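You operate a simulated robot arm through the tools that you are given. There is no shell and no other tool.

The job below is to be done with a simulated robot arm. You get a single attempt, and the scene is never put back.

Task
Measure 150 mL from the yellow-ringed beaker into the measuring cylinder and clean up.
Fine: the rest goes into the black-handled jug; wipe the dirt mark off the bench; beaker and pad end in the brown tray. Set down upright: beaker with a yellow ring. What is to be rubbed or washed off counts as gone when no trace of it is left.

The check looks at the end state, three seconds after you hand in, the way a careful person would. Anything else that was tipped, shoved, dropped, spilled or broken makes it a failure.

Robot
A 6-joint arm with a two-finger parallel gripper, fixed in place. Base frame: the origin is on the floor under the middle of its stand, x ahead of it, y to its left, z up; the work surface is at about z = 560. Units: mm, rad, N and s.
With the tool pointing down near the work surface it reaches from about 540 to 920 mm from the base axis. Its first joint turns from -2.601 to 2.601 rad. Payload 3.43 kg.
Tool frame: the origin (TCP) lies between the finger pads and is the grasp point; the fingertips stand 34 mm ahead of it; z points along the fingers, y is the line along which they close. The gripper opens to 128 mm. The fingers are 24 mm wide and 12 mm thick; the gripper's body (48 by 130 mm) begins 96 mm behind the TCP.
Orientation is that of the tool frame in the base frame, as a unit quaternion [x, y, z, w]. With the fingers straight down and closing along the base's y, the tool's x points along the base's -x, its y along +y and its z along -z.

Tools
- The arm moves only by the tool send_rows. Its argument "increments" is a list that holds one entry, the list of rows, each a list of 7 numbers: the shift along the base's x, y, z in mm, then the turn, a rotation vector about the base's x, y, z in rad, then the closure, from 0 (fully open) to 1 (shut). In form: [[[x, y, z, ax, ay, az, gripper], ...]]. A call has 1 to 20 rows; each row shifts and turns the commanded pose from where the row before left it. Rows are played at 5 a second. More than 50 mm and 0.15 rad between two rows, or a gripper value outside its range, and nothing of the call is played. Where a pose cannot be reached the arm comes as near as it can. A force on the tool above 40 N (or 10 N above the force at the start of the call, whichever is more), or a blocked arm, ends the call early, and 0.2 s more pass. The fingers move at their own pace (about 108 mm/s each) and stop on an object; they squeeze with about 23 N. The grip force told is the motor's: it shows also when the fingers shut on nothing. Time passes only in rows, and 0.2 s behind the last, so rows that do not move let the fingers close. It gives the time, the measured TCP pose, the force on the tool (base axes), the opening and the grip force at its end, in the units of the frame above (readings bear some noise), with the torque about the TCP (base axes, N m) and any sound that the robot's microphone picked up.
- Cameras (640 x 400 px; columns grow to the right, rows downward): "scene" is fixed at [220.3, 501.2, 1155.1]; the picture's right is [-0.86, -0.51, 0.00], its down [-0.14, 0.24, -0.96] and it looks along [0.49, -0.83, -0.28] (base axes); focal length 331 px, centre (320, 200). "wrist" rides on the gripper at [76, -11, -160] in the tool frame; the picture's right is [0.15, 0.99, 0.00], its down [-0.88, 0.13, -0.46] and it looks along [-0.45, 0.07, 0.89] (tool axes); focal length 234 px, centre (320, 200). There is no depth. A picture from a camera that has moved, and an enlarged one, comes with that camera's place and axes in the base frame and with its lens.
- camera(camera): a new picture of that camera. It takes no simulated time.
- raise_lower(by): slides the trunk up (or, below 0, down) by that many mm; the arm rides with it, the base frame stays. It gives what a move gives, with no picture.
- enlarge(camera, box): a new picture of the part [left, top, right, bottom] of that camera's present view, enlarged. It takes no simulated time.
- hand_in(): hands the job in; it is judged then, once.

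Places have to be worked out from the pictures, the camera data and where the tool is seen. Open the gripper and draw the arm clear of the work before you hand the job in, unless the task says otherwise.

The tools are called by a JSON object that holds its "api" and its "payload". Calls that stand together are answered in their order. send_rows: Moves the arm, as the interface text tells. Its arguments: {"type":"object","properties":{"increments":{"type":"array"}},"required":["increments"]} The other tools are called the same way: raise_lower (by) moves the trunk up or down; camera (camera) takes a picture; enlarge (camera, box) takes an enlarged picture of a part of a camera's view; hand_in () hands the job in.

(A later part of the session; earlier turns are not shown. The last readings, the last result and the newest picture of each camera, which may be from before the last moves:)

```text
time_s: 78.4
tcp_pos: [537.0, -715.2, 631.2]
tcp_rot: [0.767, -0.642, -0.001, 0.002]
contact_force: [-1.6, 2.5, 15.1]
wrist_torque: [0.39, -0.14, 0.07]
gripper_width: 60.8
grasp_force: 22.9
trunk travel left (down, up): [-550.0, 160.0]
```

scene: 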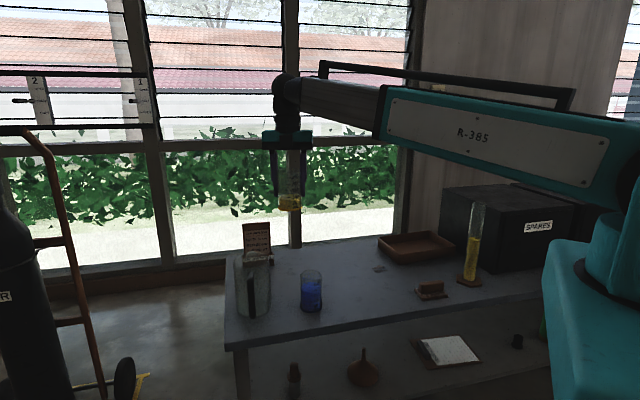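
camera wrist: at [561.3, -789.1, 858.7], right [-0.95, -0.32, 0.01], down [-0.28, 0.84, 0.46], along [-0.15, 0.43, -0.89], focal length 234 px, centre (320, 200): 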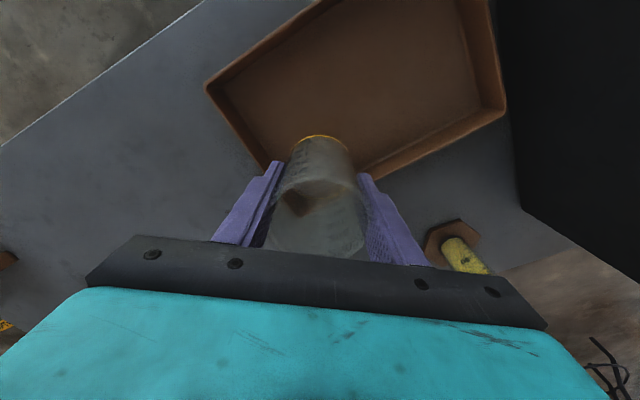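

Touchdown: 15 N upward at z≈631. I relieve the push by about 1 mm and open the fingers only to ~74 mm, so they stay clear of the tray's walls.

{"api": "send_rows", "payload": {"increments": [[[0, 0, 0.8, 0, 0, 0, 1], [0, 0, 0, 0, 0, 0, 0.5], [0, 0, 0, 0, 0, 0, 0.46], [0, 0, 0, 0, 0, 0, 0.42], [0, 0, 0, 0, 0, 0, 0.42]]]}}

{"api": "camera", "payload": {"camera": "wrist"}}

{"api": "enlarge", "payload": {"camera": "scene", "box": [380, 190, 450, 280]}}

```text
time_s: 79.6
tcp_pos: [538.4, -716.6, 630.0]
tcp_rot: [0.767, -0.641, -0.002, 0.002]
contact_force: [0.4, -0.1, 1.2]
wrist_torque: [-0.03, 0.03, -0.03]
gripper_width: 74.2
grasp_force: 0.2
trunk travel left (down, up): [-550.0, 160.0]
```

```text
taken
camera wrist: at [563.4, -788.3, 788.6], right [-0.95, -0.32, 0.01], down [-0.28, 0.84, 0.46], along [-0.15, 0.43, -0.89], focal length 234 px, centre (320, 200)
```

wrist: 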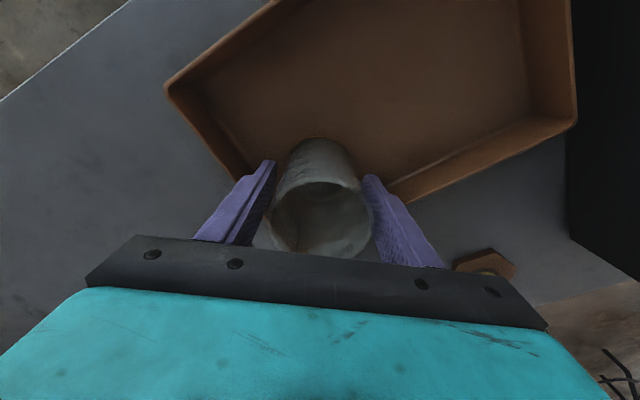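

```text
4.44 times, centred on (415, 235) of scene
camera zoom: at [220.3, 501.2, 1155.1], right [-0.86, -0.51, 0.0], down [-0.14, 0.24, -0.96], along [0.49, -0.83, -0.28], focal length 1470 px, centre (-102, 44)
```

zoom: 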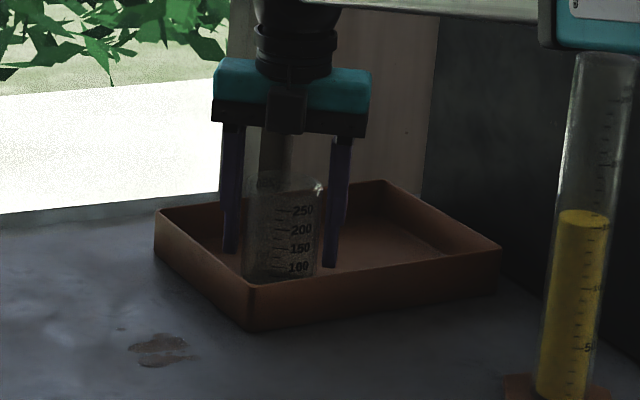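

The beaker stands free between the fingers. I rise straight up, slowly at first, and check that it stays put.

{"api": "send_rows", "payload": {"increments": [[[0, 0, 5, 0, 0, 0, 0.42], [0, 0, 10, 0, 0, 0, 0.42], [0, 0, 20, 0, 0, 0, 0.42], [0, 0, 30, 0, 0, 0, 0.42], [0, 0, 40, 0, 0, 0, 0.42], [0, 0, 45, 0, 0, 0, 0.42], [0, 0, 45, 0, 0, 0, 0.42], [0, 0, 40, 0, 0, 0, 0.42], [0, 0, 20, 0, 0, 0, 0.42]]]}}

{"api": "camera", "payload": {"camera": "wrist"}}

{"api": "enlarge", "payload": {"camera": "scene", "box": [360, 190, 480, 310]}}

```text
time_s: 81.6
tcp_pos: [536.8, -718.1, 886.2]
tcp_rot: [0.766, -0.643, -0.002, 0.001]
contact_force: [0.2, 0.6, -0.5]
wrist_torque: [-0.03, -0.04, -0.01]
gripper_width: 74.1
grasp_force: 0.1
trunk travel left (down, up): [-550.0, 160.0]
```

```text
taken
camera wrist: at [563.4, -789.2, 1045.4], right [-0.95, -0.32, 0.01], down [-0.28, 0.84, 0.46], along [-0.15, 0.43, -0.89], focal length 234 px, centre (320, 200)
```

wrist: 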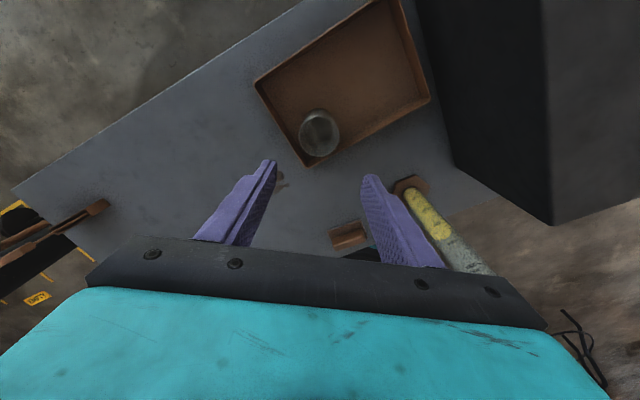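

```text
3.33 times, centred on (420, 250) of scene
camera zoom: at [220.3, 501.2, 1155.1], right [-0.86, -0.51, 0.0], down [-0.14, 0.24, -0.96], along [0.49, -0.83, -0.28], focal length 1102 px, centre (-13, 33)
```

zoom: 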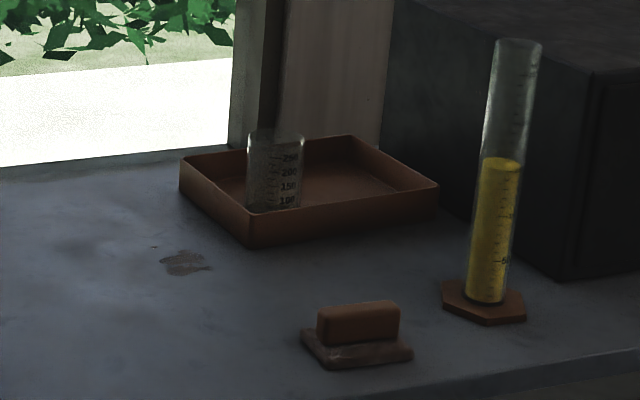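

The beaker stands upright in the tray. Now the pad: I move above it (about (382,-489)) and turn the tool so that the fingers will close across its handle's short side (tool x toward -135°).

{"api": "send_rows", "payload": {"increments": [[[-5, 8, 0, 0, 0, -0.04, 0.42], [-10, 15, 0, 0, 0, -0.08, 0.42], [-14, 20, -5, 0, 0, -0.08, 0.42], [-14, 21, -5, 0, 0, -0.08, 0.42], [-14, 21, -5, 0, 0, -0.08, 0.42], [-14, 21, -5, 0, 0, -0.08, 0.42], [-14, 21, -5, 0, 0, -0.08, 0.42], [-14, 21, -5, 0, 0, -0.08, 0.42], [-14, 21, -5, 0, 0, -0.08, 0.42], [-14, 20, -5, 0, 0, -0.08, 0.42], [-14, 20, -5, 0, 0, -0.08, 0.42], [-9, 13, -5, 0, 0, -0.08, 0.42], [-5, 7, 0, 0, 0, -0.04, 0.42], [0, 0, 0, 0, 0, 0, 0.42]]]}}

{"api": "camera", "payload": {"camera": "wrist"}}

```text
time_s: 84.6
tcp_pos: [381.7, -486.8, 835.9]
tcp_rot: [-0.383, 0.924, 0.003, 0.0]
contact_force: [-0.3, -0.7, -0.4]
wrist_torque: [-0.01, -0.01, -0.03]
gripper_width: 74.3
grasp_force: 0.1
trunk travel left (down, up): [-550.0, 160.0]
```

```text
taken
camera wrist: at [336.5, -548.2, 994.4], right [-0.8, 0.6, 0.01], down [0.53, 0.71, 0.46], along [0.27, 0.37, -0.89], focal length 234 px, centre (320, 200)
```

wrist: 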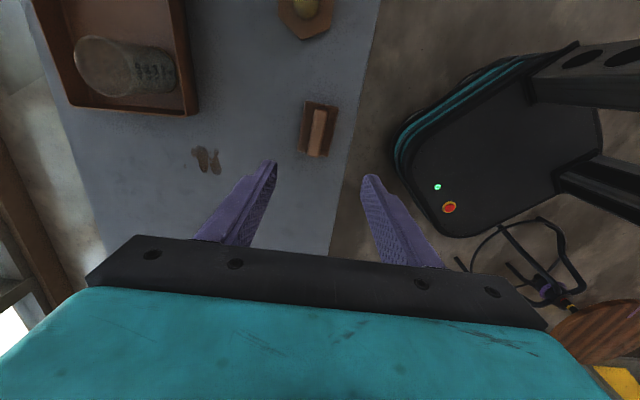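

I enlarge on the pad and on the dirt mark to measure both.

{"api": "enlarge", "payload": {"camera": "wrist", "box": [270, 80, 370, 180]}}

{"api": "enlarge", "payload": {"camera": "wrist", "box": [160, 120, 260, 200]}}

{"api": "enlarge", "payload": {"camera": "scene", "box": [405, 265, 465, 310]}}

```text
4.00 times, centred on (320, 130) of wrist
camera zoom: at [336.5, -548.2, 994.4], right [-0.8, 0.6, 0.01], down [0.53, 0.71, 0.46], along [0.27, 0.37, -0.89], focal length 937 px, centre (320, 480)
```

zoom: 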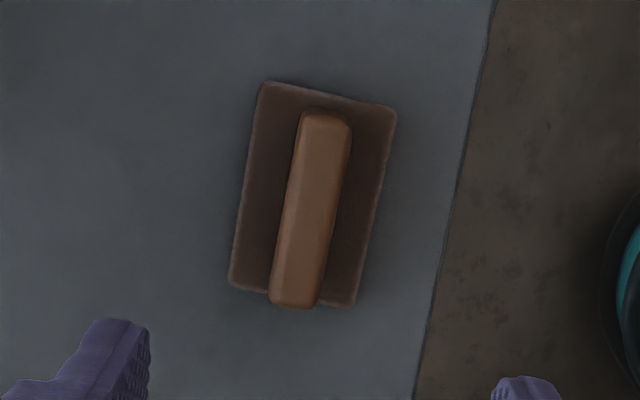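

```text
5.00 times, centred on (210, 160) of wrist
camera zoom: at [336.5, -548.2, 994.4], right [-0.8, 0.6, 0.01], down [0.53, 0.71, 0.46], along [0.27, 0.37, -0.89], focal length 1171 px, centre (870, 400)
```

zoom: 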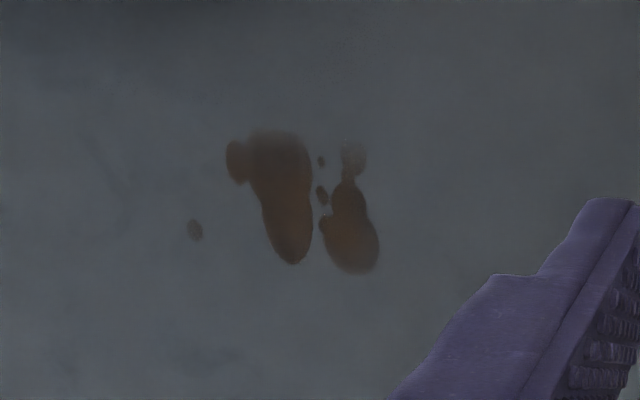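

```text
8.89 times, centred on (435, 288) of scene
camera zoom: at [220.3, 501.2, 1155.1], right [-0.86, -0.51, 0.0], down [-0.14, 0.24, -0.96], along [0.49, -0.83, -0.28], focal length 2940 px, centre (-702, -578)
```

zoom: 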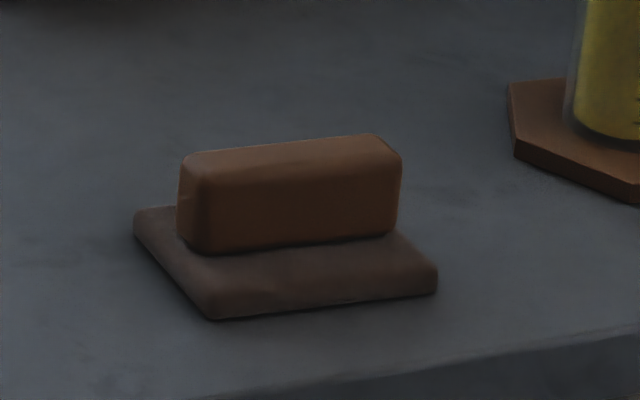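

The pad's centre is at about (385,-488); its handle (≈83×20 mm, top near z 605) runs along 43–45°, well aligned with the tool. The dirt, including a small outlying spot near (635,-582), spans about 56×75 mm around (597,-569). I descend above the pad to check alignment.

{"api": "send_rows", "payload": {"increments": [[[3.3, -0.9, -30, 0, 0, 0, 0.42], [0, 0, -40, 0, 0, 0, 0.42], [0, 0, -45, 0, 0, 0, 0.42], [0, 0, -30, 0, 0, 0, 0.5], [0, 0, -10, 0, 0, 0, 0.55], [0, 0, 0, 0, 0, 0, 0.55]]]}}

{"api": "camera", "payload": {"camera": "wrist"}}

{"api": "enlarge", "payload": {"camera": "scene", "box": [395, 200, 475, 310]}}

```text
time_s: 86.0
tcp_pos: [382.3, -487.6, 680.4]
tcp_rot: [-0.383, 0.924, 0.003, 0.0]
contact_force: [-0.1, -0.6, -0.6]
wrist_torque: [0.02, 0.0, 0.02]
gripper_width: 57.6
grasp_force: 0.0
trunk travel left (down, up): [-550.0, 160.0]
```

```text
taken
camera wrist: at [338.6, -549.5, 838.7], right [-0.8, 0.59, 0.01], down [0.53, 0.71, 0.46], along [0.27, 0.37, -0.89], focal length 234 px, centre (320, 200)
```

wrist: 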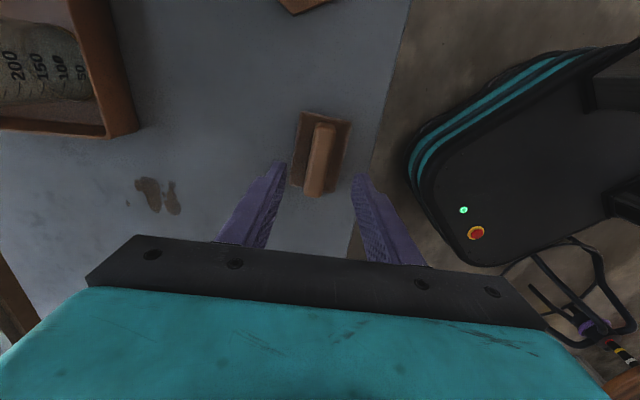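

```text
3.64 times, centred on (435, 255) of scene
camera zoom: at [220.3, 501.2, 1155.1], right [-0.86, -0.51, 0.0], down [-0.14, 0.24, -0.96], along [0.49, -0.83, -0.28], focal length 1202 px, centre (-98, 0)
```

zoom: 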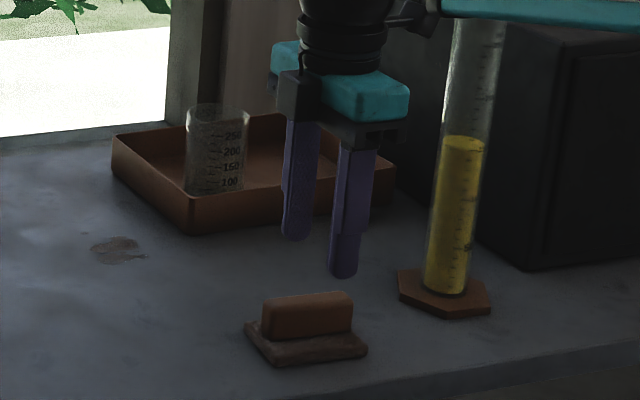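

The handle is centred and aligned between the fingers. I descend to TCP z≈612 (fingertips just above the pad's base) and close on the handle.

{"api": "send_rows", "payload": {"increments": [[[0, 0, -25, 0, 0, 0, 0.55], [0, 0, -25, 0, 0, 0, 0.55], [0, 0, -14, 0, 0, 0, 0.55], [0, 0, -4, 0, 0, 0, 0.55], [0, 0, 0, 0, 0, 0, 0.65], [0, 0, 0, 0, 0, 0, 0.75], [0, 0, 0, 0, 0, 0, 0.8], [0, 0, 0, 0, 0, 0, 0.85], [0, 0, 0, 0, 0, 0, 1], [0, 0, 0, 0, 0, 0, 1], [0, 0, 0, 0, 0, 0, 1]]]}}

{"api": "camera", "payload": {"camera": "wrist"}}

{"api": "enlarge", "payload": {"camera": "scene", "box": [395, 200, 475, 310]}}

```text
time_s: 88.4
tcp_pos: [384.8, -487.8, 613.5]
tcp_rot: [-0.383, 0.924, 0.002, 0.0]
contact_force: [-0.1, 0.3, 1.5]
wrist_torque: [0.01, -0.07, 0.04]
gripper_width: 21.0
grasp_force: 23.3
trunk travel left (down, up): [-550.0, 160.0]
```

```text
taken
camera wrist: at [340.2, -550.3, 770.7], right [-0.8, 0.59, 0.01], down [0.53, 0.71, 0.46], along [0.27, 0.37, -0.89], focal length 234 px, centre (320, 200)
```

wrist: 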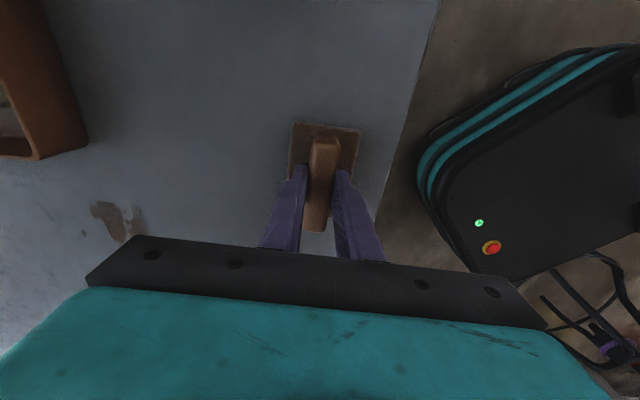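

```text
3.64 times, centred on (435, 255) of scene
camera zoom: at [220.3, 501.2, 1155.1], right [-0.86, -0.51, 0.0], down [-0.14, 0.24, -0.96], along [0.49, -0.83, -0.28], focal length 1202 px, centre (-98, 0)
```

zoom: 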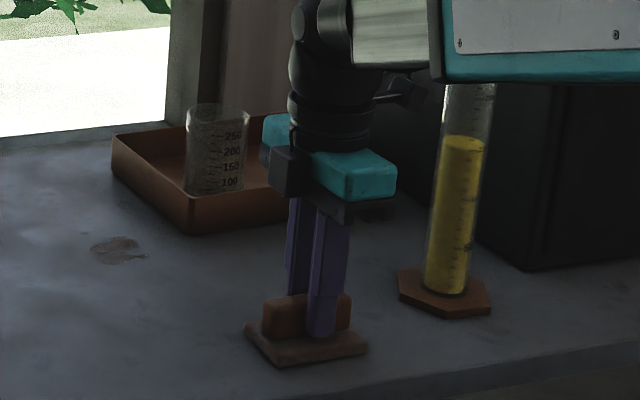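

The pad's handle is held at 21 mm. I lift it 60 mm and carry it to just in front of the dirt mark, at about (559,-530).

{"api": "send_rows", "payload": {"increments": [[[0, 0, 8, 0, 0, 0, 1], [0, 0, 20, 0, 0, 0, 1], [0, 0, 32, 0, 0, 0, 1], [14, -3.5, 0, 0, 0, 0, 1], [26, -6.4, 0, 0, 0, 0, 1], [32, -7.8, 0, 0, 0, 0, 1], [32, -7.8, 0, 0, 0, 0, 1], [32, -7.8, 0, 0, 0, 0, 1], [24, -5.9, 0, 0, 0, 0, 1], [13.8, -3.3, 0, 0, 0, 0, 1], [0, 0, 0, 0, 0, 0, 1]]]}}

{"api": "camera", "payload": {"camera": "wrist"}}

{"api": "enlarge", "payload": {"camera": "scene", "box": [330, 200, 450, 310]}}

```text
time_s: 90.8
tcp_pos: [561.7, -530.4, 672.5]
tcp_rot: [-0.384, 0.924, 0.003, 0.0]
contact_force: [-0.1, -0.9, -1.0]
wrist_torque: [0.01, 0.01, 0.01]
gripper_width: 20.9
grasp_force: 23.5
trunk travel left (down, up): [-550.0, 160.0]
```

```text
taken
camera wrist: at [516.5, -592.9, 832.1], right [-0.8, 0.59, 0.01], down [0.53, 0.71, 0.46], along [0.27, 0.37, -0.89], focal length 234 px, centre (320, 200)
```

wrist: 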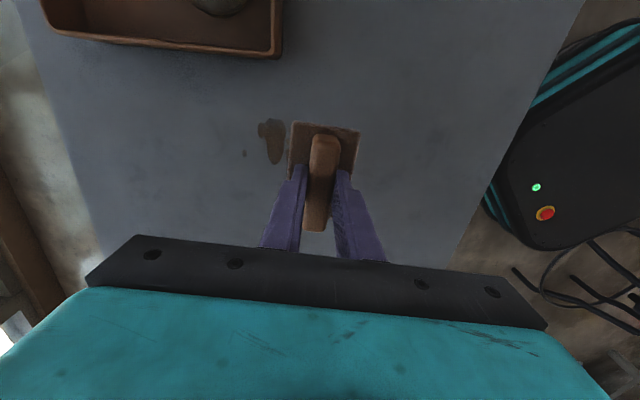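

```text
3.64 times, centred on (390, 255) of scene
camera zoom: at [220.3, 501.2, 1155.1], right [-0.86, -0.51, 0.0], down [-0.14, 0.24, -0.96], along [0.49, -0.83, -0.28], focal length 1202 px, centre (66, 0)
```

zoom: 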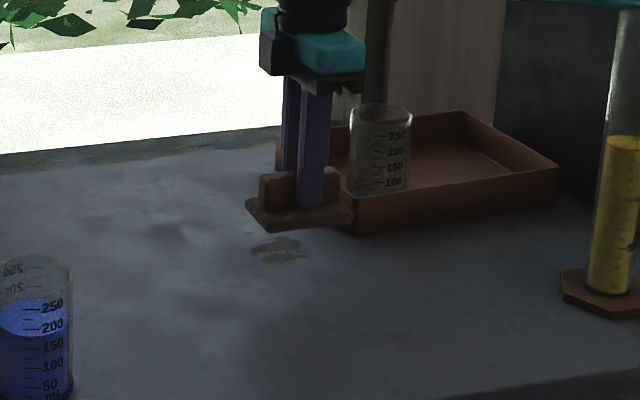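

The dirt lies just beyond the pad as planned. I lower to just above the bench, then make contact in small steps.

{"api": "send_rows", "payload": {"increments": [[[0, 0, -20, 0, 0, 0, 1], [0, 0, -22, 0, 0, 0, 1], [0, 0, -12, 0, 0, 0, 1], [0, 0, -3, 0, 0, 0, 1], [0, 0, -1.5, 0, 0, 0, 1], [0, 0, -1, 0, 0, 0, 1]]]}}

```text
time_s: 92.2
tcp_pos: [558.7, -531.1, 613.6]
tcp_rot: [-0.384, 0.924, 0.003, 0.0]
contact_force: [-0.1, 0.6, -0.5]
wrist_torque: [0.04, 0.0, 0.0]
gripper_width: 21.2
grasp_force: 23.5
trunk travel left (down, up): [-550.0, 160.0]
```

{"api": "send_rows", "payload": {"increments": [[[0, 0, -0.8, 0, 0, 0, 1], [0, 0, -0.8, 0, 0, 0, 1]]]}}

```text
time_s: 92.8
tcp_pos: [560.1, -530.1, 611.2]
tcp_rot: [-0.383, 0.924, 0.002, 0.0]
contact_force: [0.1, -1.0, 4.4]
wrist_torque: [-0.09, -0.14, -0.02]
gripper_width: 21.0
grasp_force: 22.6
trunk travel left (down, up): [-550.0, 160.0]
```

Contact is made: about 4.4 N upward at TCP z≈611.5. I press slightly more and take a first slow stroke across the dirt toward the window side and back.

{"api": "send_rows", "payload": {"increments": [[[0, 0, -0.4, 0, 0, 0, 1], [7, -7, 0, 0, 0, 0, 1], [9, -9, 0, 0, 0, 0, 1], [9, -9, 0, 0, 0, 0, 1], [9, -9, 0, 0, 0, 0, 1], [9, -9, 0, 0, 0, 0, 1], [9, -9, 0, 0, 0, 0, 1], [9, -9, 0, 0, 0, 0, 1], [9, -9, 0, 0, 0, 0, 1], [7, -7, 0, 0, 0, 0, 1], [0, 0, 0, 0, 0, 0, 1]]]}}

{"api": "camera", "payload": {"camera": "wrist"}}

{"api": "enlarge", "payload": {"camera": "scene", "box": [330, 220, 430, 310]}}

```text
time_s: 95.2
tcp_pos: [636.9, -606.9, 611.7]
tcp_rot: [-0.384, 0.923, 0.002, 0.0]
contact_force: [-3.7, 2.3, 13.9]
wrist_torque: [0.0, 0.03, -0.02]
gripper_width: 20.9
grasp_force: 22.5
trunk travel left (down, up): [-550.0, 160.0]
```

```text
taken
camera wrist: at [593.3, -668.7, 770.4], right [-0.8, 0.59, 0.0], down [0.53, 0.71, 0.46], along [0.27, 0.37, -0.89], focal length 234 px, centre (320, 200)
```

wrist: 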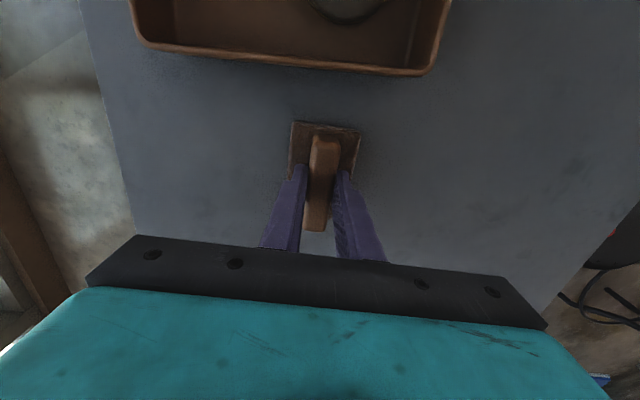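

```text
4.44 times, centred on (380, 265) of scene
camera zoom: at [220.3, 501.2, 1155.1], right [-0.86, -0.51, 0.0], down [-0.14, 0.24, -0.96], along [0.49, -0.83, -0.28], focal length 1470 px, centre (53, -89)
```

zoom: 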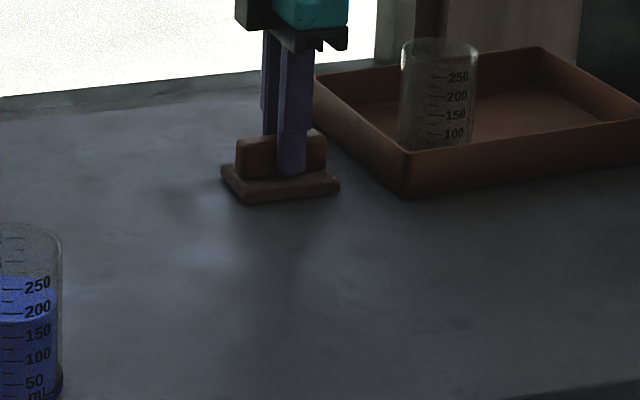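

One stroke has visibly removed the mark. I wipe back over the same strip and forth once more for certainty, with small sideways offsets.

{"api": "send_rows", "payload": {"increments": [[[-4, 10, 0, 0, 0, 0, 1], [-9, 9, 0, 0, 0, 0, 1], [-10, 10, 0, 0, 0, 0, 1], [-10, 10, 0, 0, 0, 0, 1], [-10, 10, 0, 0, 0, 0, 1], [-10, 10, 0, 0, 0, 0, 1], [-10, 10, 0, 0, 0, 0, 1], [-10, 10, 0, 0, 0, 0, 1], [-7, 7, 0, 0, 0, 0, 1], [-5, -3, 0, 0, 0, 0, 1], [5, -13, 0, 0, 0, 0, 1], [9, -9, 0, 0, 0, 0, 1], [10, -10, 0, 0, 0, 0, 1], [10, -10, 0, 0, 0, 0, 1], [10, -10, 0, 0, 0, 0, 1], [10, -10, 0, 0, 0, 0, 1], [10, -10, 0, 0, 0, 0, 1], [10, -10, 0, 0, 0, 0, 1], [6, -6, 0, 0, 0, 0, 1], [0, 0, 0, 0, 0, 0, 1]]]}}

{"api": "camera", "payload": {"camera": "wrist"}}

{"api": "enlarge", "payload": {"camera": "scene", "box": [350, 240, 420, 290]}}

```text
time_s: 99.4
tcp_pos: [632.6, -612.0, 610.6]
tcp_rot: [-0.383, 0.924, 0.002, 0.0]
contact_force: [-1.0, -0.2, -1.7]
wrist_torque: [-0.05, 0.03, 0.02]
gripper_width: 21.1
grasp_force: 22.7
trunk travel left (down, up): [-550.0, 160.0]
```

```text
taken
camera wrist: at [588.0, -674.3, 770.5], right [-0.8, 0.59, 0.01], down [0.53, 0.71, 0.46], along [0.27, 0.37, -0.89], focal length 234 px, centre (320, 200)
```

wrist: 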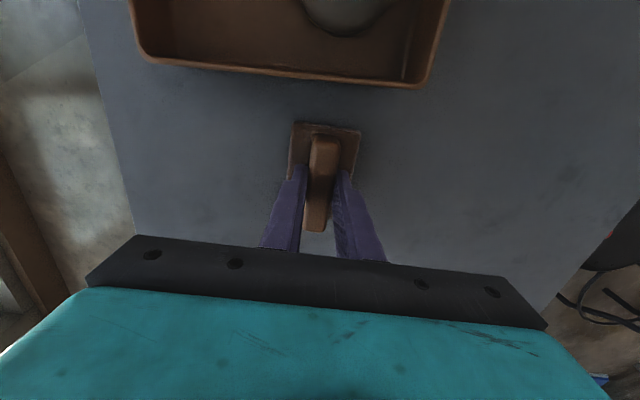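

```text
8.00 times, centred on (385, 265) of scene
camera zoom: at [220.3, 501.2, 1155.1], right [-0.86, -0.51, 0.0], down [-0.14, 0.24, -0.96], along [0.49, -0.83, -0.28], focal length 2646 px, centre (-200, -320)
```

zoom: 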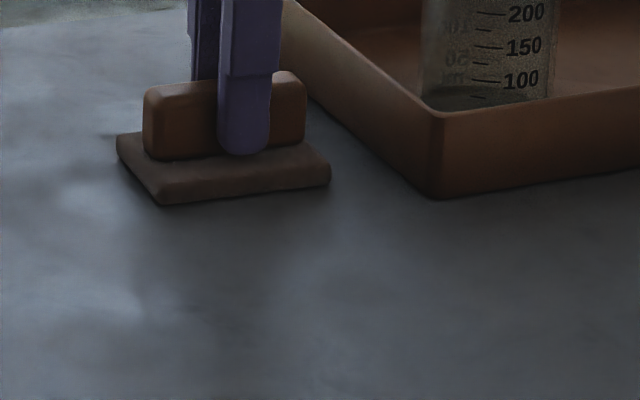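

The reading shows contact has eased off, and the bench looks clean in the scene view. I lift the pad and look closely at where the dirt was.

{"api": "send_rows", "payload": {"increments": [[[0, 0, 8, 0, 0, 0, 1], [0, 0, 20, 0, 0, 0, 1], [0, 0, 30, 0, 0, 0, 1], [0, 0, 40, 0, 0, 0, 1], [0, 0, 40, 0, 0, 0, 1], [0, 0, 40, 0, 0, 0, 1], [0, 0, 0, 0, 0, 0, 1]]]}}

{"api": "camera", "payload": {"camera": "wrist"}}

{"api": "enlarge", "payload": {"camera": "scene", "box": [350, 240, 420, 290]}}

{"api": "enlarge", "payload": {"camera": "wrist", "box": [220, 90, 460, 240]}}

```text
time_s: 101.0
tcp_pos: [635.1, -614.3, 790.1]
tcp_rot: [-0.384, 0.923, 0.003, -0.001]
contact_force: [-0.4, -0.6, 0.1]
wrist_torque: [-0.01, 0.01, 0.01]
gripper_width: 20.9
grasp_force: 23.0
trunk travel left (down, up): [-550.0, 160.0]
```

```text
taken
camera wrist: at [590.7, -675.7, 949.0], right [-0.8, 0.59, 0.01], down [0.53, 0.71, 0.46], along [0.27, 0.37, -0.89], focal length 234 px, centre (320, 200)
```

wrist: 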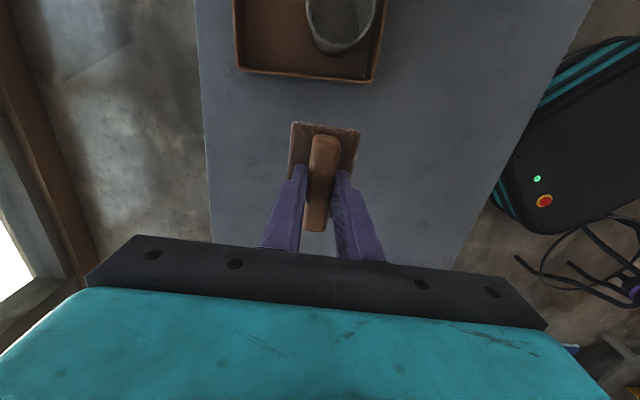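

```text
8.00 times, centred on (385, 265) of scene
camera zoom: at [220.3, 501.2, 1155.1], right [-0.86, -0.51, 0.0], down [-0.14, 0.24, -0.96], along [0.49, -0.83, -0.28], focal length 2646 px, centre (-200, -320)
```

zoom: 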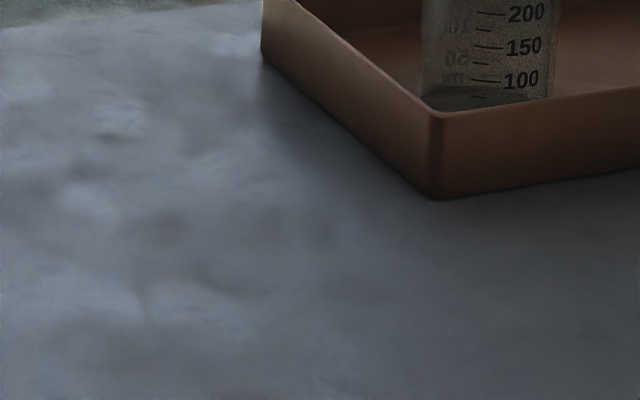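

```text
2.67 times, centred on (340, 165) of wrist
camera zoom: at [590.7, -675.7, 949.0], right [-0.8, 0.59, 0.01], down [0.53, 0.71, 0.46], along [0.27, 0.37, -0.89], focal length 624 px, centre (267, 293)
```

zoom: 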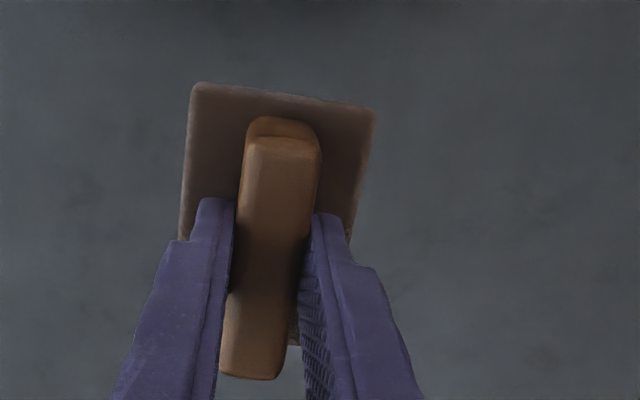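

No trace shows in the scene view; the pad hides part of the spot from the wrist camera, so I shift sideways for an unobstructed close look.

{"api": "send_rows", "payload": {"increments": [[[-15, 12, 0, 0, 0, 0, 1], [-30, 24, 0, 0, 0, 0, 1], [-35, 28, 0, 0, 0, 0, 1], [-35, 28, 0, 0, 0, 0, 1], [-28, 22, 0, 0, 0, 0, 1], [-12, 10, 0, 0, 0, 0, 1], [0, 0, 0, 0, 0, 0, 1]]]}}

{"api": "camera", "payload": {"camera": "wrist"}}

{"api": "enlarge", "payload": {"camera": "wrist", "box": [120, 90, 300, 210]}}

```text
time_s: 102.6
tcp_pos: [478.5, -490.6, 789.9]
tcp_rot: [-0.384, 0.924, 0.003, 0.0]
contact_force: [0.4, 0.4, -0.2]
wrist_torque: [-0.02, -0.02, -0.02]
gripper_width: 21.1
grasp_force: 22.8
trunk travel left (down, up): [-550.0, 160.0]
```

```text
taken
camera wrist: at [434.0, -551.6, 947.7], right [-0.8, 0.59, 0.01], down [0.53, 0.71, 0.46], along [0.27, 0.37, -0.89], focal length 234 px, centre (320, 200)
```

wrist: 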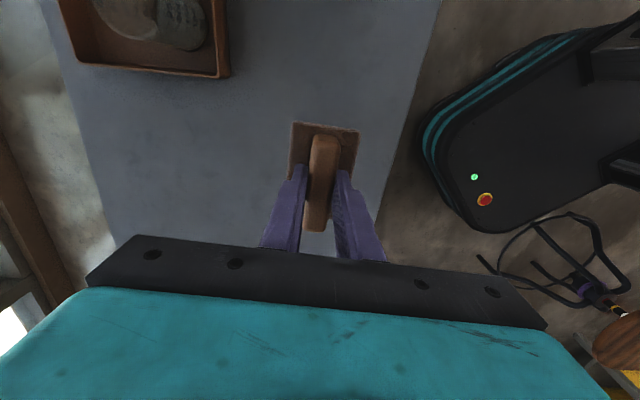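

```text
3.33 times, centred on (210, 150) of wrist
camera zoom: at [434.0, -551.6, 947.7], right [-0.8, 0.59, 0.01], down [0.53, 0.71, 0.46], along [0.27, 0.37, -0.89], focal length 781 px, centre (687, 367)
```

zoom: 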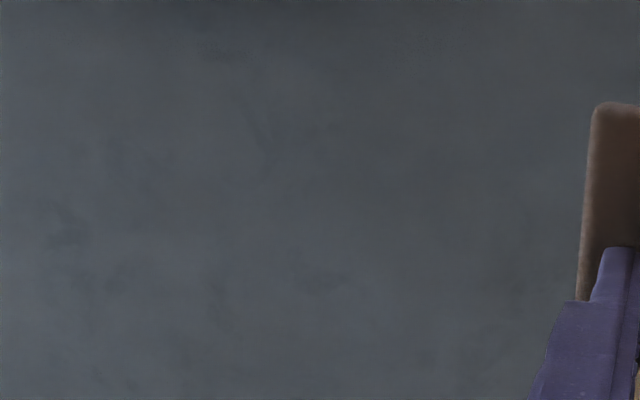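

The area where the dirt was looks clean. One tighter enlargement on exactly that patch to be sure there is no faint remainder.

{"api": "enlarge", "payload": {"camera": "wrist", "box": [185, 105, 265, 165]}}

{"api": "enlarge", "payload": {"camera": "scene", "box": [362, 252, 402, 282]}}

{"api": "enlarge", "payload": {"camera": "wrist", "box": [50, 0, 250, 100]}}

```text
6.67 times, centred on (225, 135) of wrist
camera zoom: at [434.0, -551.6, 947.7], right [-0.8, 0.59, 0.01], down [0.53, 0.71, 0.46], along [0.27, 0.37, -0.89], focal length 1561 px, centre (953, 633)
```

zoom: 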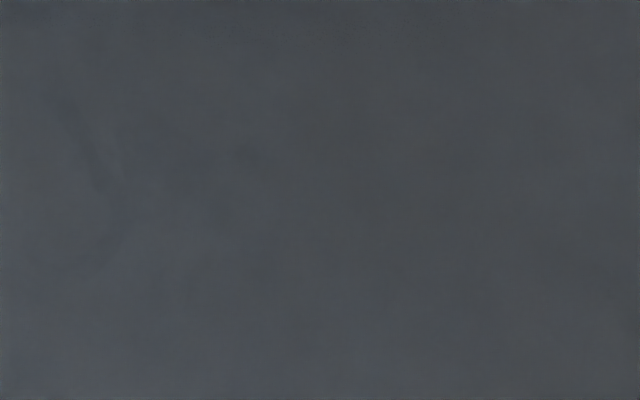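

```text
13.33 times, centred on (382, 267) of scene
camera zoom: at [220.3, 501.2, 1155.1], right [-0.86, -0.51, 0.0], down [-0.14, 0.24, -0.96], along [0.49, -0.83, -0.28], focal length 4409 px, centre (-507, -693)
```

zoom: 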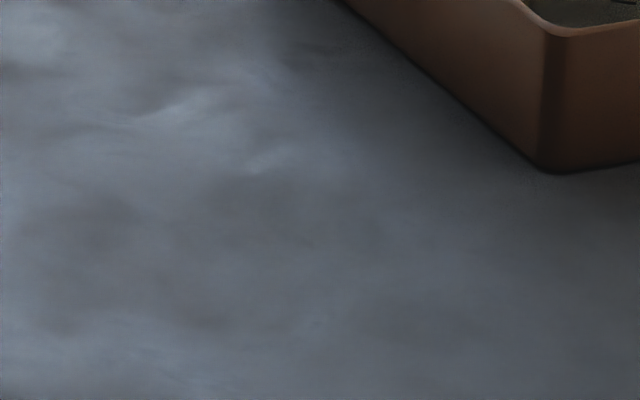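

```text
3.20 times, centred on (150, 50) of wrist
camera zoom: at [434.0, -551.6, 947.7], right [-0.8, 0.59, 0.01], down [0.53, 0.71, 0.46], along [0.27, 0.37, -0.89], focal length 749 px, centre (864, 680)
```

zoom: 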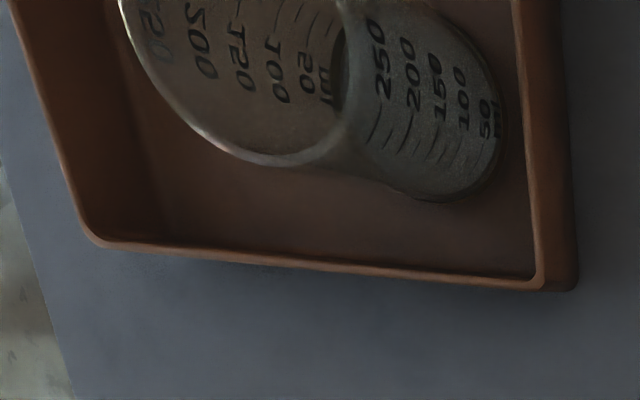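

The bench is clean with no trace left, and the beaker stands inside the tray. I now carry the pad over the tray toward its free part, aiming for about (470,-781), staying at z≈790 and turning 4° to line up with the tray.

{"api": "send_rows", "payload": {"increments": [[[0, -12, 0, 0, 0, 0.01, 1], [-1, -25, 0, 0, 0, 0.01, 1], [-1, -35, 0, 0, 0, 0.01, 1], [-1, -38, 0, 0, 0, 0.01, 1], [-1, -38, 0, 0, 0, 0.01, 1], [-1, -38, 0, 0, 0, 0.01, 1], [-1, -38, 0, 0, 0, 0.01, 1], [-1, -32, 0, 0, 0, 0, 1], [-1, -22, 0, 0, 0, 0, 1], [-1, -12.9, 0, 0, 0, 0, 1], [0, 0, 0, 0, 0, 0, 1]]]}}

{"api": "camera", "payload": {"camera": "wrist"}}

{"api": "camera", "payload": {"camera": "scene"}}

```text
time_s: 105.0
tcp_pos: [466.8, -780.1, 785.3]
tcp_rot: [-0.416, 0.91, 0.003, -0.001]
contact_force: [-0.5, -0.1, 0.0]
wrist_torque: [0.05, -0.02, 0.0]
gripper_width: 21.2
grasp_force: 23.2
trunk travel left (down, up): [-550.0, 160.0]
```

```text
taken
camera wrist: at [426.6, -844.8, 944.8], right [-0.84, 0.54, 0.01], down [0.48, 0.75, 0.46], along [0.24, 0.39, -0.89], focal length 234 px, centre (320, 200)
```

wrist: 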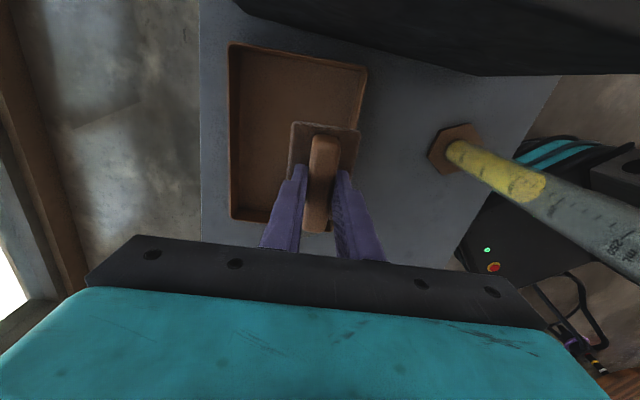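

```text
taken
```

scene: 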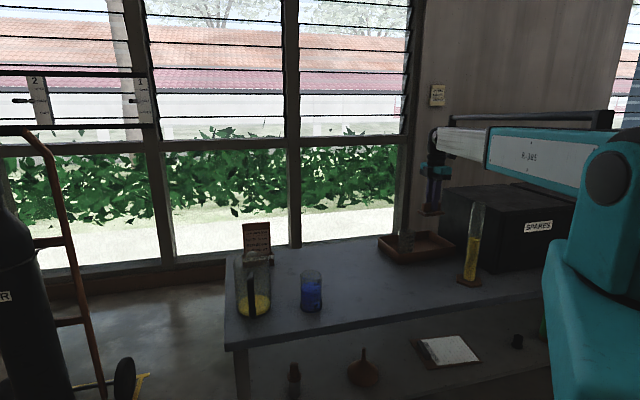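

The predicted tray corners match this view exactly, and the pad hangs at the intended spot. I descend part-way to z≈700 and check the forearm's clearance from the cylinder.

{"api": "send_rows", "payload": {"increments": [[[1, -0.5, -20, 0, 0, 0, 1], [0, 0, -30, 0, 0, 0, 1], [0, 0, -25, 0, 0, 0, 1], [0, 0, -10, 0, 0, 0, 1], [0, 0, 0, 0, 0, 0, 1]]]}}

{"api": "enlarge", "payload": {"camera": "scene", "box": [380, 100, 560, 290]}}

{"api": "camera", "payload": {"camera": "wrist"}}

```text
time_s: 106.2
tcp_pos: [466.8, -779.8, 704.7]
tcp_rot: [-0.416, 0.909, 0.003, -0.001]
contact_force: [-0.4, -0.1, -0.6]
wrist_torque: [0.02, -0.06, 0.03]
gripper_width: 21.2
grasp_force: 23.0
trunk travel left (down, up): [-550.0, 160.0]
```

```text
2.11 times, centred on (470, 195) of scene
camera zoom: at [220.3, 501.2, 1155.1], right [-0.86, -0.51, 0.0], down [-0.14, 0.24, -0.96], along [0.49, -0.83, -0.28], focal length 696 px, centre (4, 210)
```

zoom: 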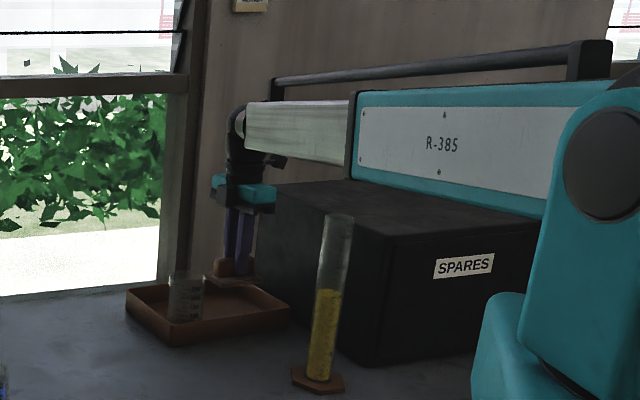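

```text
taken
camera wrist: at [426.4, -844.4, 863.2], right [-0.84, 0.54, 0.01], down [0.48, 0.75, 0.46], along [0.24, 0.39, -0.89], focal length 234 px, centre (320, 200)
```

wrist: 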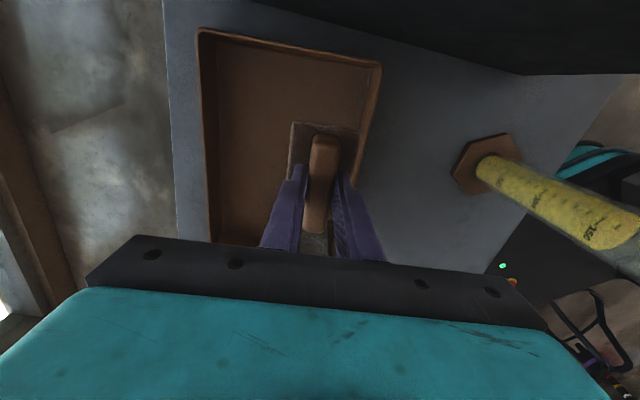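

I worked out from these views that the forearm telescopes from a shoulder near z 1045; at the set-down pose its underside should pass about 30 mm above the cylinder's rim. I descend further to z≈645, shifting 4 mm away from the near wall, and check.

{"api": "send_rows", "payload": {"increments": [[[1.5, -1.3, -15, 0, 0, 0, 1], [1.5, -1.4, -20, 0, 0, 0, 1], [0, 0, -15, 0, 0, 0, 1], [0, 0, -9, 0, 0, 0, 1], [0, 0, 0, 0, 0, 0, 1]]]}}

{"api": "enlarge", "payload": {"camera": "scene", "box": [380, 130, 560, 290]}}

{"api": "camera", "payload": {"camera": "wrist"}}

```text
time_s: 107.4
tcp_pos: [465.1, -772.0, 646.8]
tcp_rot: [-0.416, 0.91, 0.002, 0.0]
contact_force: [0.2, -0.8, -0.9]
wrist_torque: [0.05, -0.01, 0.01]
gripper_width: 21.4
grasp_force: 22.5
out of reach, approached as far as the arm can: row 2, 4
trunk travel left (down, up): [-550.0, 160.0]
```

```text
2.50 times, centred on (470, 210) of scene
camera zoom: at [220.3, 501.2, 1155.1], right [-0.86, -0.51, 0.0], down [-0.14, 0.24, -0.96], along [0.49, -0.83, -0.28], focal length 827 px, centre (-55, 175)
```

zoom: 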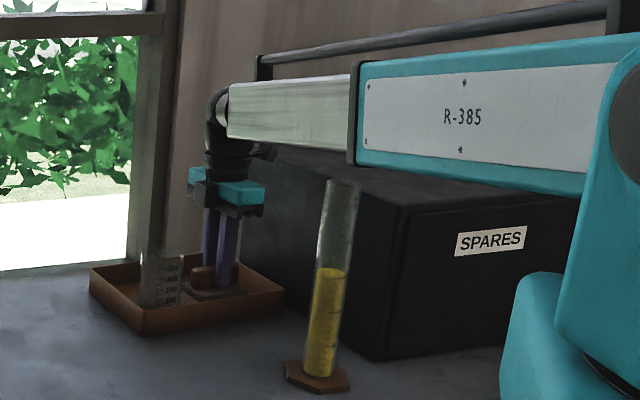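

```text
taken
camera wrist: at [424.5, -836.8, 806.2], right [-0.84, 0.54, 0.0], down [0.48, 0.75, 0.46], along [0.24, 0.39, -0.89], focal length 234 px, centre (320, 200)
```

wrist: 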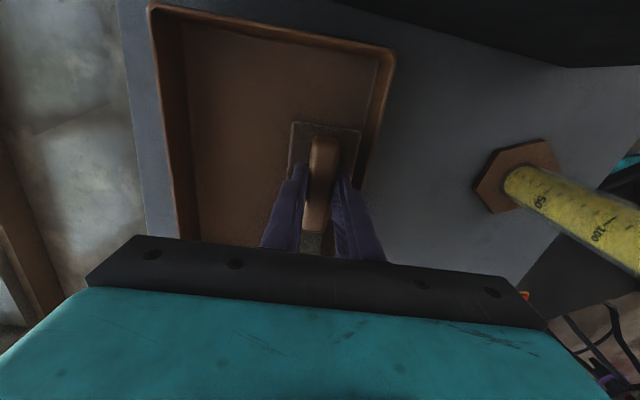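

The arm is at the limit of its extension here (r≈901), so going straight down would drag the pad toward the near wall. I rise 12 mm, tilt the tool 8° outward to gain reach, and shift 8 mm deeper into the tray.

{"api": "send_rows", "payload": {"increments": [[[0, 0, 12, 0, 0, 0, 1], [0, 0, 0, -0.06, -0.036, 0, 1], [0, 0, 0, -0.06, -0.036, 0, 1], [3, -2.7, 0, 0, 0, 0, 1], [3, -2.7, 0, 0, 0, 0, 1], [0, 0, 0, 0, 0, 0, 1]]]}}

{"api": "camera", "payload": {"camera": "wrist"}}

```text
time_s: 108.8
tcp_pos: [472.5, -779.0, 658.4]
tcp_rot: [-0.415, 0.908, -0.067, 0.008]
contact_force: [-0.1, -0.4, -0.9]
wrist_torque: [0.0, 0.02, 0.02]
gripper_width: 21.2
grasp_force: 23.1
trunk travel left (down, up): [-550.0, 160.0]
```

```text
taken
camera wrist: at [420.4, -824.3, 820.7], right [-0.84, 0.53, -0.12], down [0.45, 0.8, 0.4], along [0.31, 0.28, -0.91], focal length 234 px, centre (320, 200)
```

wrist: 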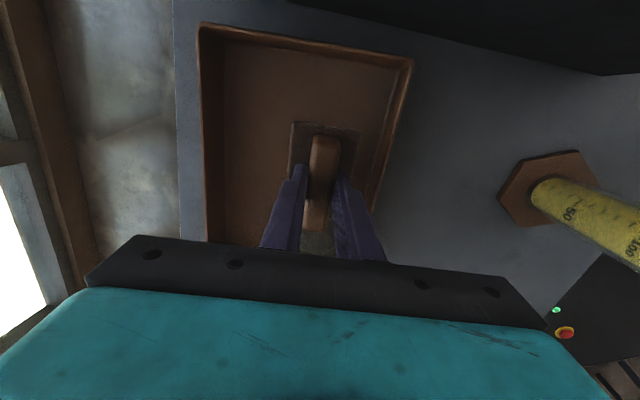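

The tilt worked with no reach limit: TCP at (472,-779), about 50 mm in from the near wall. I lower toward the tray floor.

{"api": "send_rows", "payload": {"increments": [[[0, 0, -12, 0, 0, 0, 1], [0, 0, -10, 0, 0, 0, 1], [0, 0, -6, 0, 0, 0, 1], [0, 0, -2, 0, 0, 0, 1]]]}}

{"api": "enlarge", "payload": {"camera": "scene", "box": [380, 130, 520, 290]}}

{"api": "camera", "payload": {"camera": "wrist"}}

```text
time_s: 109.8
tcp_pos: [472.8, -780.0, 628.6]
tcp_rot: [-0.415, 0.908, -0.067, 0.007]
contact_force: [-1.3, 0.0, -0.6]
wrist_torque: [0.01, 0.01, -0.02]
gripper_width: 21.3
grasp_force: 23.2
trunk travel left (down, up): [-550.0, 160.0]
```

```text
2.50 times, centred on (450, 210) of scene
camera zoom: at [220.3, 501.2, 1155.1], right [-0.86, -0.51, 0.0], down [-0.14, 0.24, -0.96], along [0.49, -0.83, -0.28], focal length 827 px, centre (-5, 175)
```

zoom: 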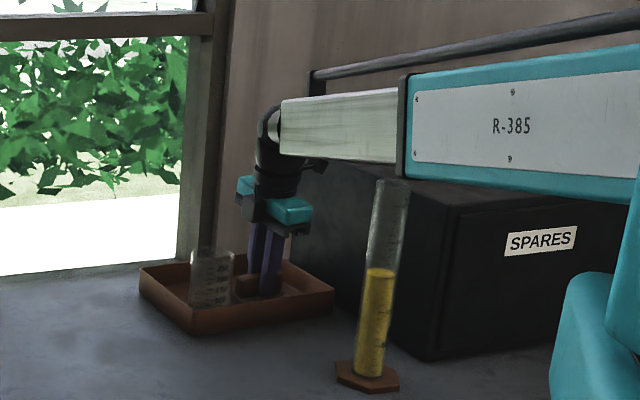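

```text
taken
camera wrist: at [420.9, -824.5, 790.9], right [-0.84, 0.53, -0.12], down [0.45, 0.8, 0.4], along [0.31, 0.28, -0.91], focal length 234 px, centre (320, 200)
```

wrist: 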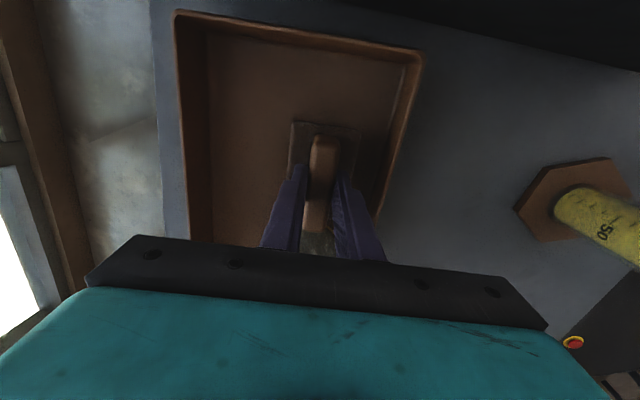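

The forearm passes well above the cylinder's rim, and the pad is within the walls. I lower in small steps to feel for touchdown.

{"api": "send_rows", "payload": {"increments": [[[0, 0, -2, 0, 0, 0, 1], [0, 0, -1.5, 0, 0, 0, 1], [0, 0, -1.5, 0, 0, 0, 1]]]}}

```text
time_s: 110.6
tcp_pos: [472.8, -780.2, 622.5]
tcp_rot: [-0.414, 0.908, -0.066, 0.008]
contact_force: [1.0, -0.1, -0.6]
wrist_torque: [-0.02, 0.01, 0.01]
gripper_width: 21.1
grasp_force: 23.3
trunk travel left (down, up): [-550.0, 160.0]
```

No contact yet at z≈623. I keep lowering in 1.5 mm steps.

{"api": "send_rows", "payload": {"increments": [[[0, 0, -1.5, 0, 0, 0, 1], [0, 0, -1.5, 0, 0, 0, 1]]]}}

```text
time_s: 111.2
tcp_pos: [472.4, -779.0, 622.6]
tcp_rot: [-0.415, 0.908, -0.067, 0.008]
contact_force: [0.5, -0.9, 5.2]
wrist_torque: [0.26, -0.1, -0.02]
gripper_width: 21.0
grasp_force: 22.8
trunk travel left (down, up): [-550.0, 160.0]
```

Touchdown: about 5 N upward. I open the fingers gently to about 40 mm to release the pad.

{"api": "send_rows", "payload": {"increments": [[[0, 0, 0, 0, 0, 0, 0.82], [0, 0, 0, 0, 0, 0, 0.79], [0, 0, 0, 0, 0, 0, 0.75], [0, 0, 0, 0, 0, 0, 0.7], [0, 0, 0, 0, 0, 0, 0.7], [0, 0, 0, 0, 0, 0, 0.7]]]}}

{"api": "camera", "payload": {"camera": "wrist"}}

{"api": "enlarge", "payload": {"camera": "scene", "box": [375, 190, 475, 280]}}

```text
time_s: 112.6
tcp_pos: [472.4, -778.5, 620.8]
tcp_rot: [-0.414, 0.908, -0.067, 0.006]
contact_force: [-0.5, 0.1, -1.7]
wrist_torque: [-0.02, 0.01, 0.0]
gripper_width: 38.2
grasp_force: 0.0
trunk travel left (down, up): [-550.0, 160.0]
```

```text
taken
camera wrist: at [420.6, -824.1, 782.8], right [-0.84, 0.53, -0.12], down [0.45, 0.8, 0.4], along [0.31, 0.28, -0.91], focal length 234 px, centre (320, 200)
```

wrist: 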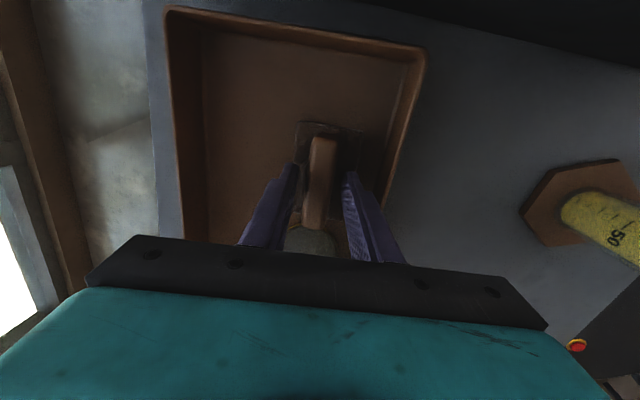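

```text
4.44 times, centred on (425, 235) of scene
camera zoom: at [220.3, 501.2, 1155.1], right [-0.86, -0.51, 0.0], down [-0.14, 0.24, -0.96], along [0.49, -0.83, -0.28], focal length 1470 px, centre (-147, 44)
```

zoom: 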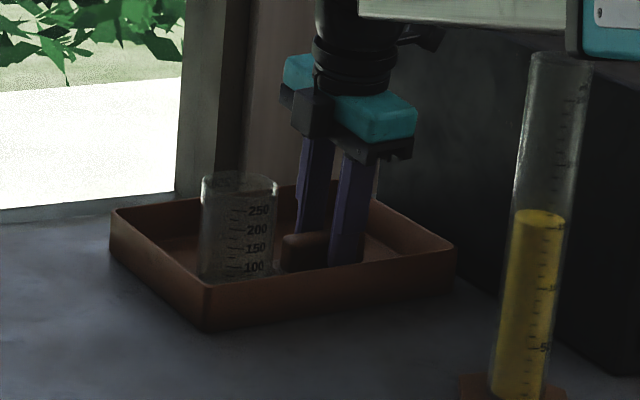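

The pad is free and lies flat in the tray beside the upright beaker. I open slightly wider and withdraw along the tool axis.

{"api": "send_rows", "payload": {"increments": [[[0, 0, 0, 0, 0, 0, 0.6], [0, 0, 0, 0, 0, 0, 0.6], [-0.4, 0.6, 5, 0, 0, 0, 0.6], [-0.7, 1.2, 10, 0, 0, 0, 0.6], [-1.1, 1.8, 15, 0, 0, 0, 0.6], [-1.4, 2.4, 20, 0, 0, 0, 0.6], [-2.2, 3.6, 30, 0, 0, 0, 0.6], [-2.9, 4.8, 40, 0, 0, 0, 0.6], [-2.9, 4.8, 40, 0, 0, 0, 0.6], [-2.9, 4.8, 40, 0, 0, 0, 0.6], [0, 0, 40, 0, 0, 0, 0.6], [0, 0, 30, 0, 0, 0, 0.6]]]}}

{"api": "camera", "payload": {"camera": "wrist"}}

{"api": "enlarge", "payload": {"camera": "scene", "box": [375, 190, 475, 280]}}

```text
time_s: 115.2
tcp_pos: [458.2, -755.8, 891.4]
tcp_rot: [-0.414, 0.908, -0.067, 0.007]
contact_force: [-0.7, -0.5, -0.5]
wrist_torque: [-0.05, 0.03, 0.02]
gripper_width: 51.2
grasp_force: 0.0
trunk travel left (down, up): [-550.0, 160.0]
```

```text
taken
camera wrist: at [407.7, -800.9, 1053.6], right [-0.84, 0.53, -0.12], down [0.45, 0.8, 0.4], along [0.31, 0.28, -0.91], focal length 234 px, centre (320, 200)
```

wrist: 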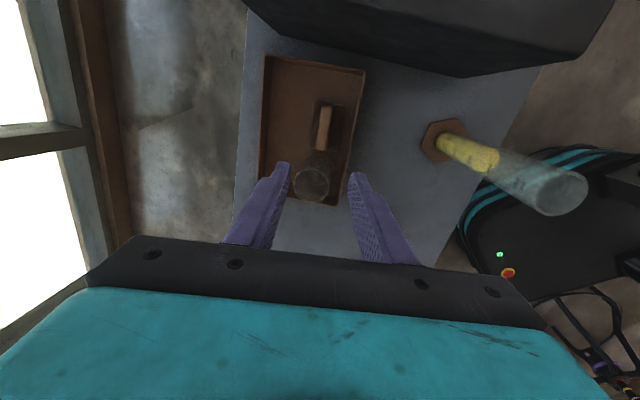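

```text
4.44 times, centred on (425, 235) of scene
camera zoom: at [220.3, 501.2, 1155.1], right [-0.86, -0.51, 0.0], down [-0.14, 0.24, -0.96], along [0.49, -0.83, -0.28], focal length 1470 px, centre (-147, 44)
```

zoom: 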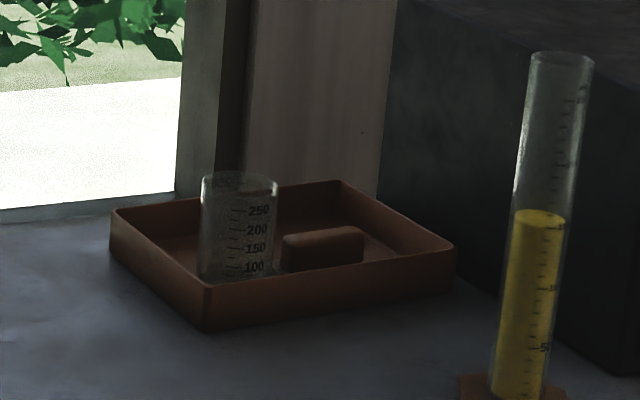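

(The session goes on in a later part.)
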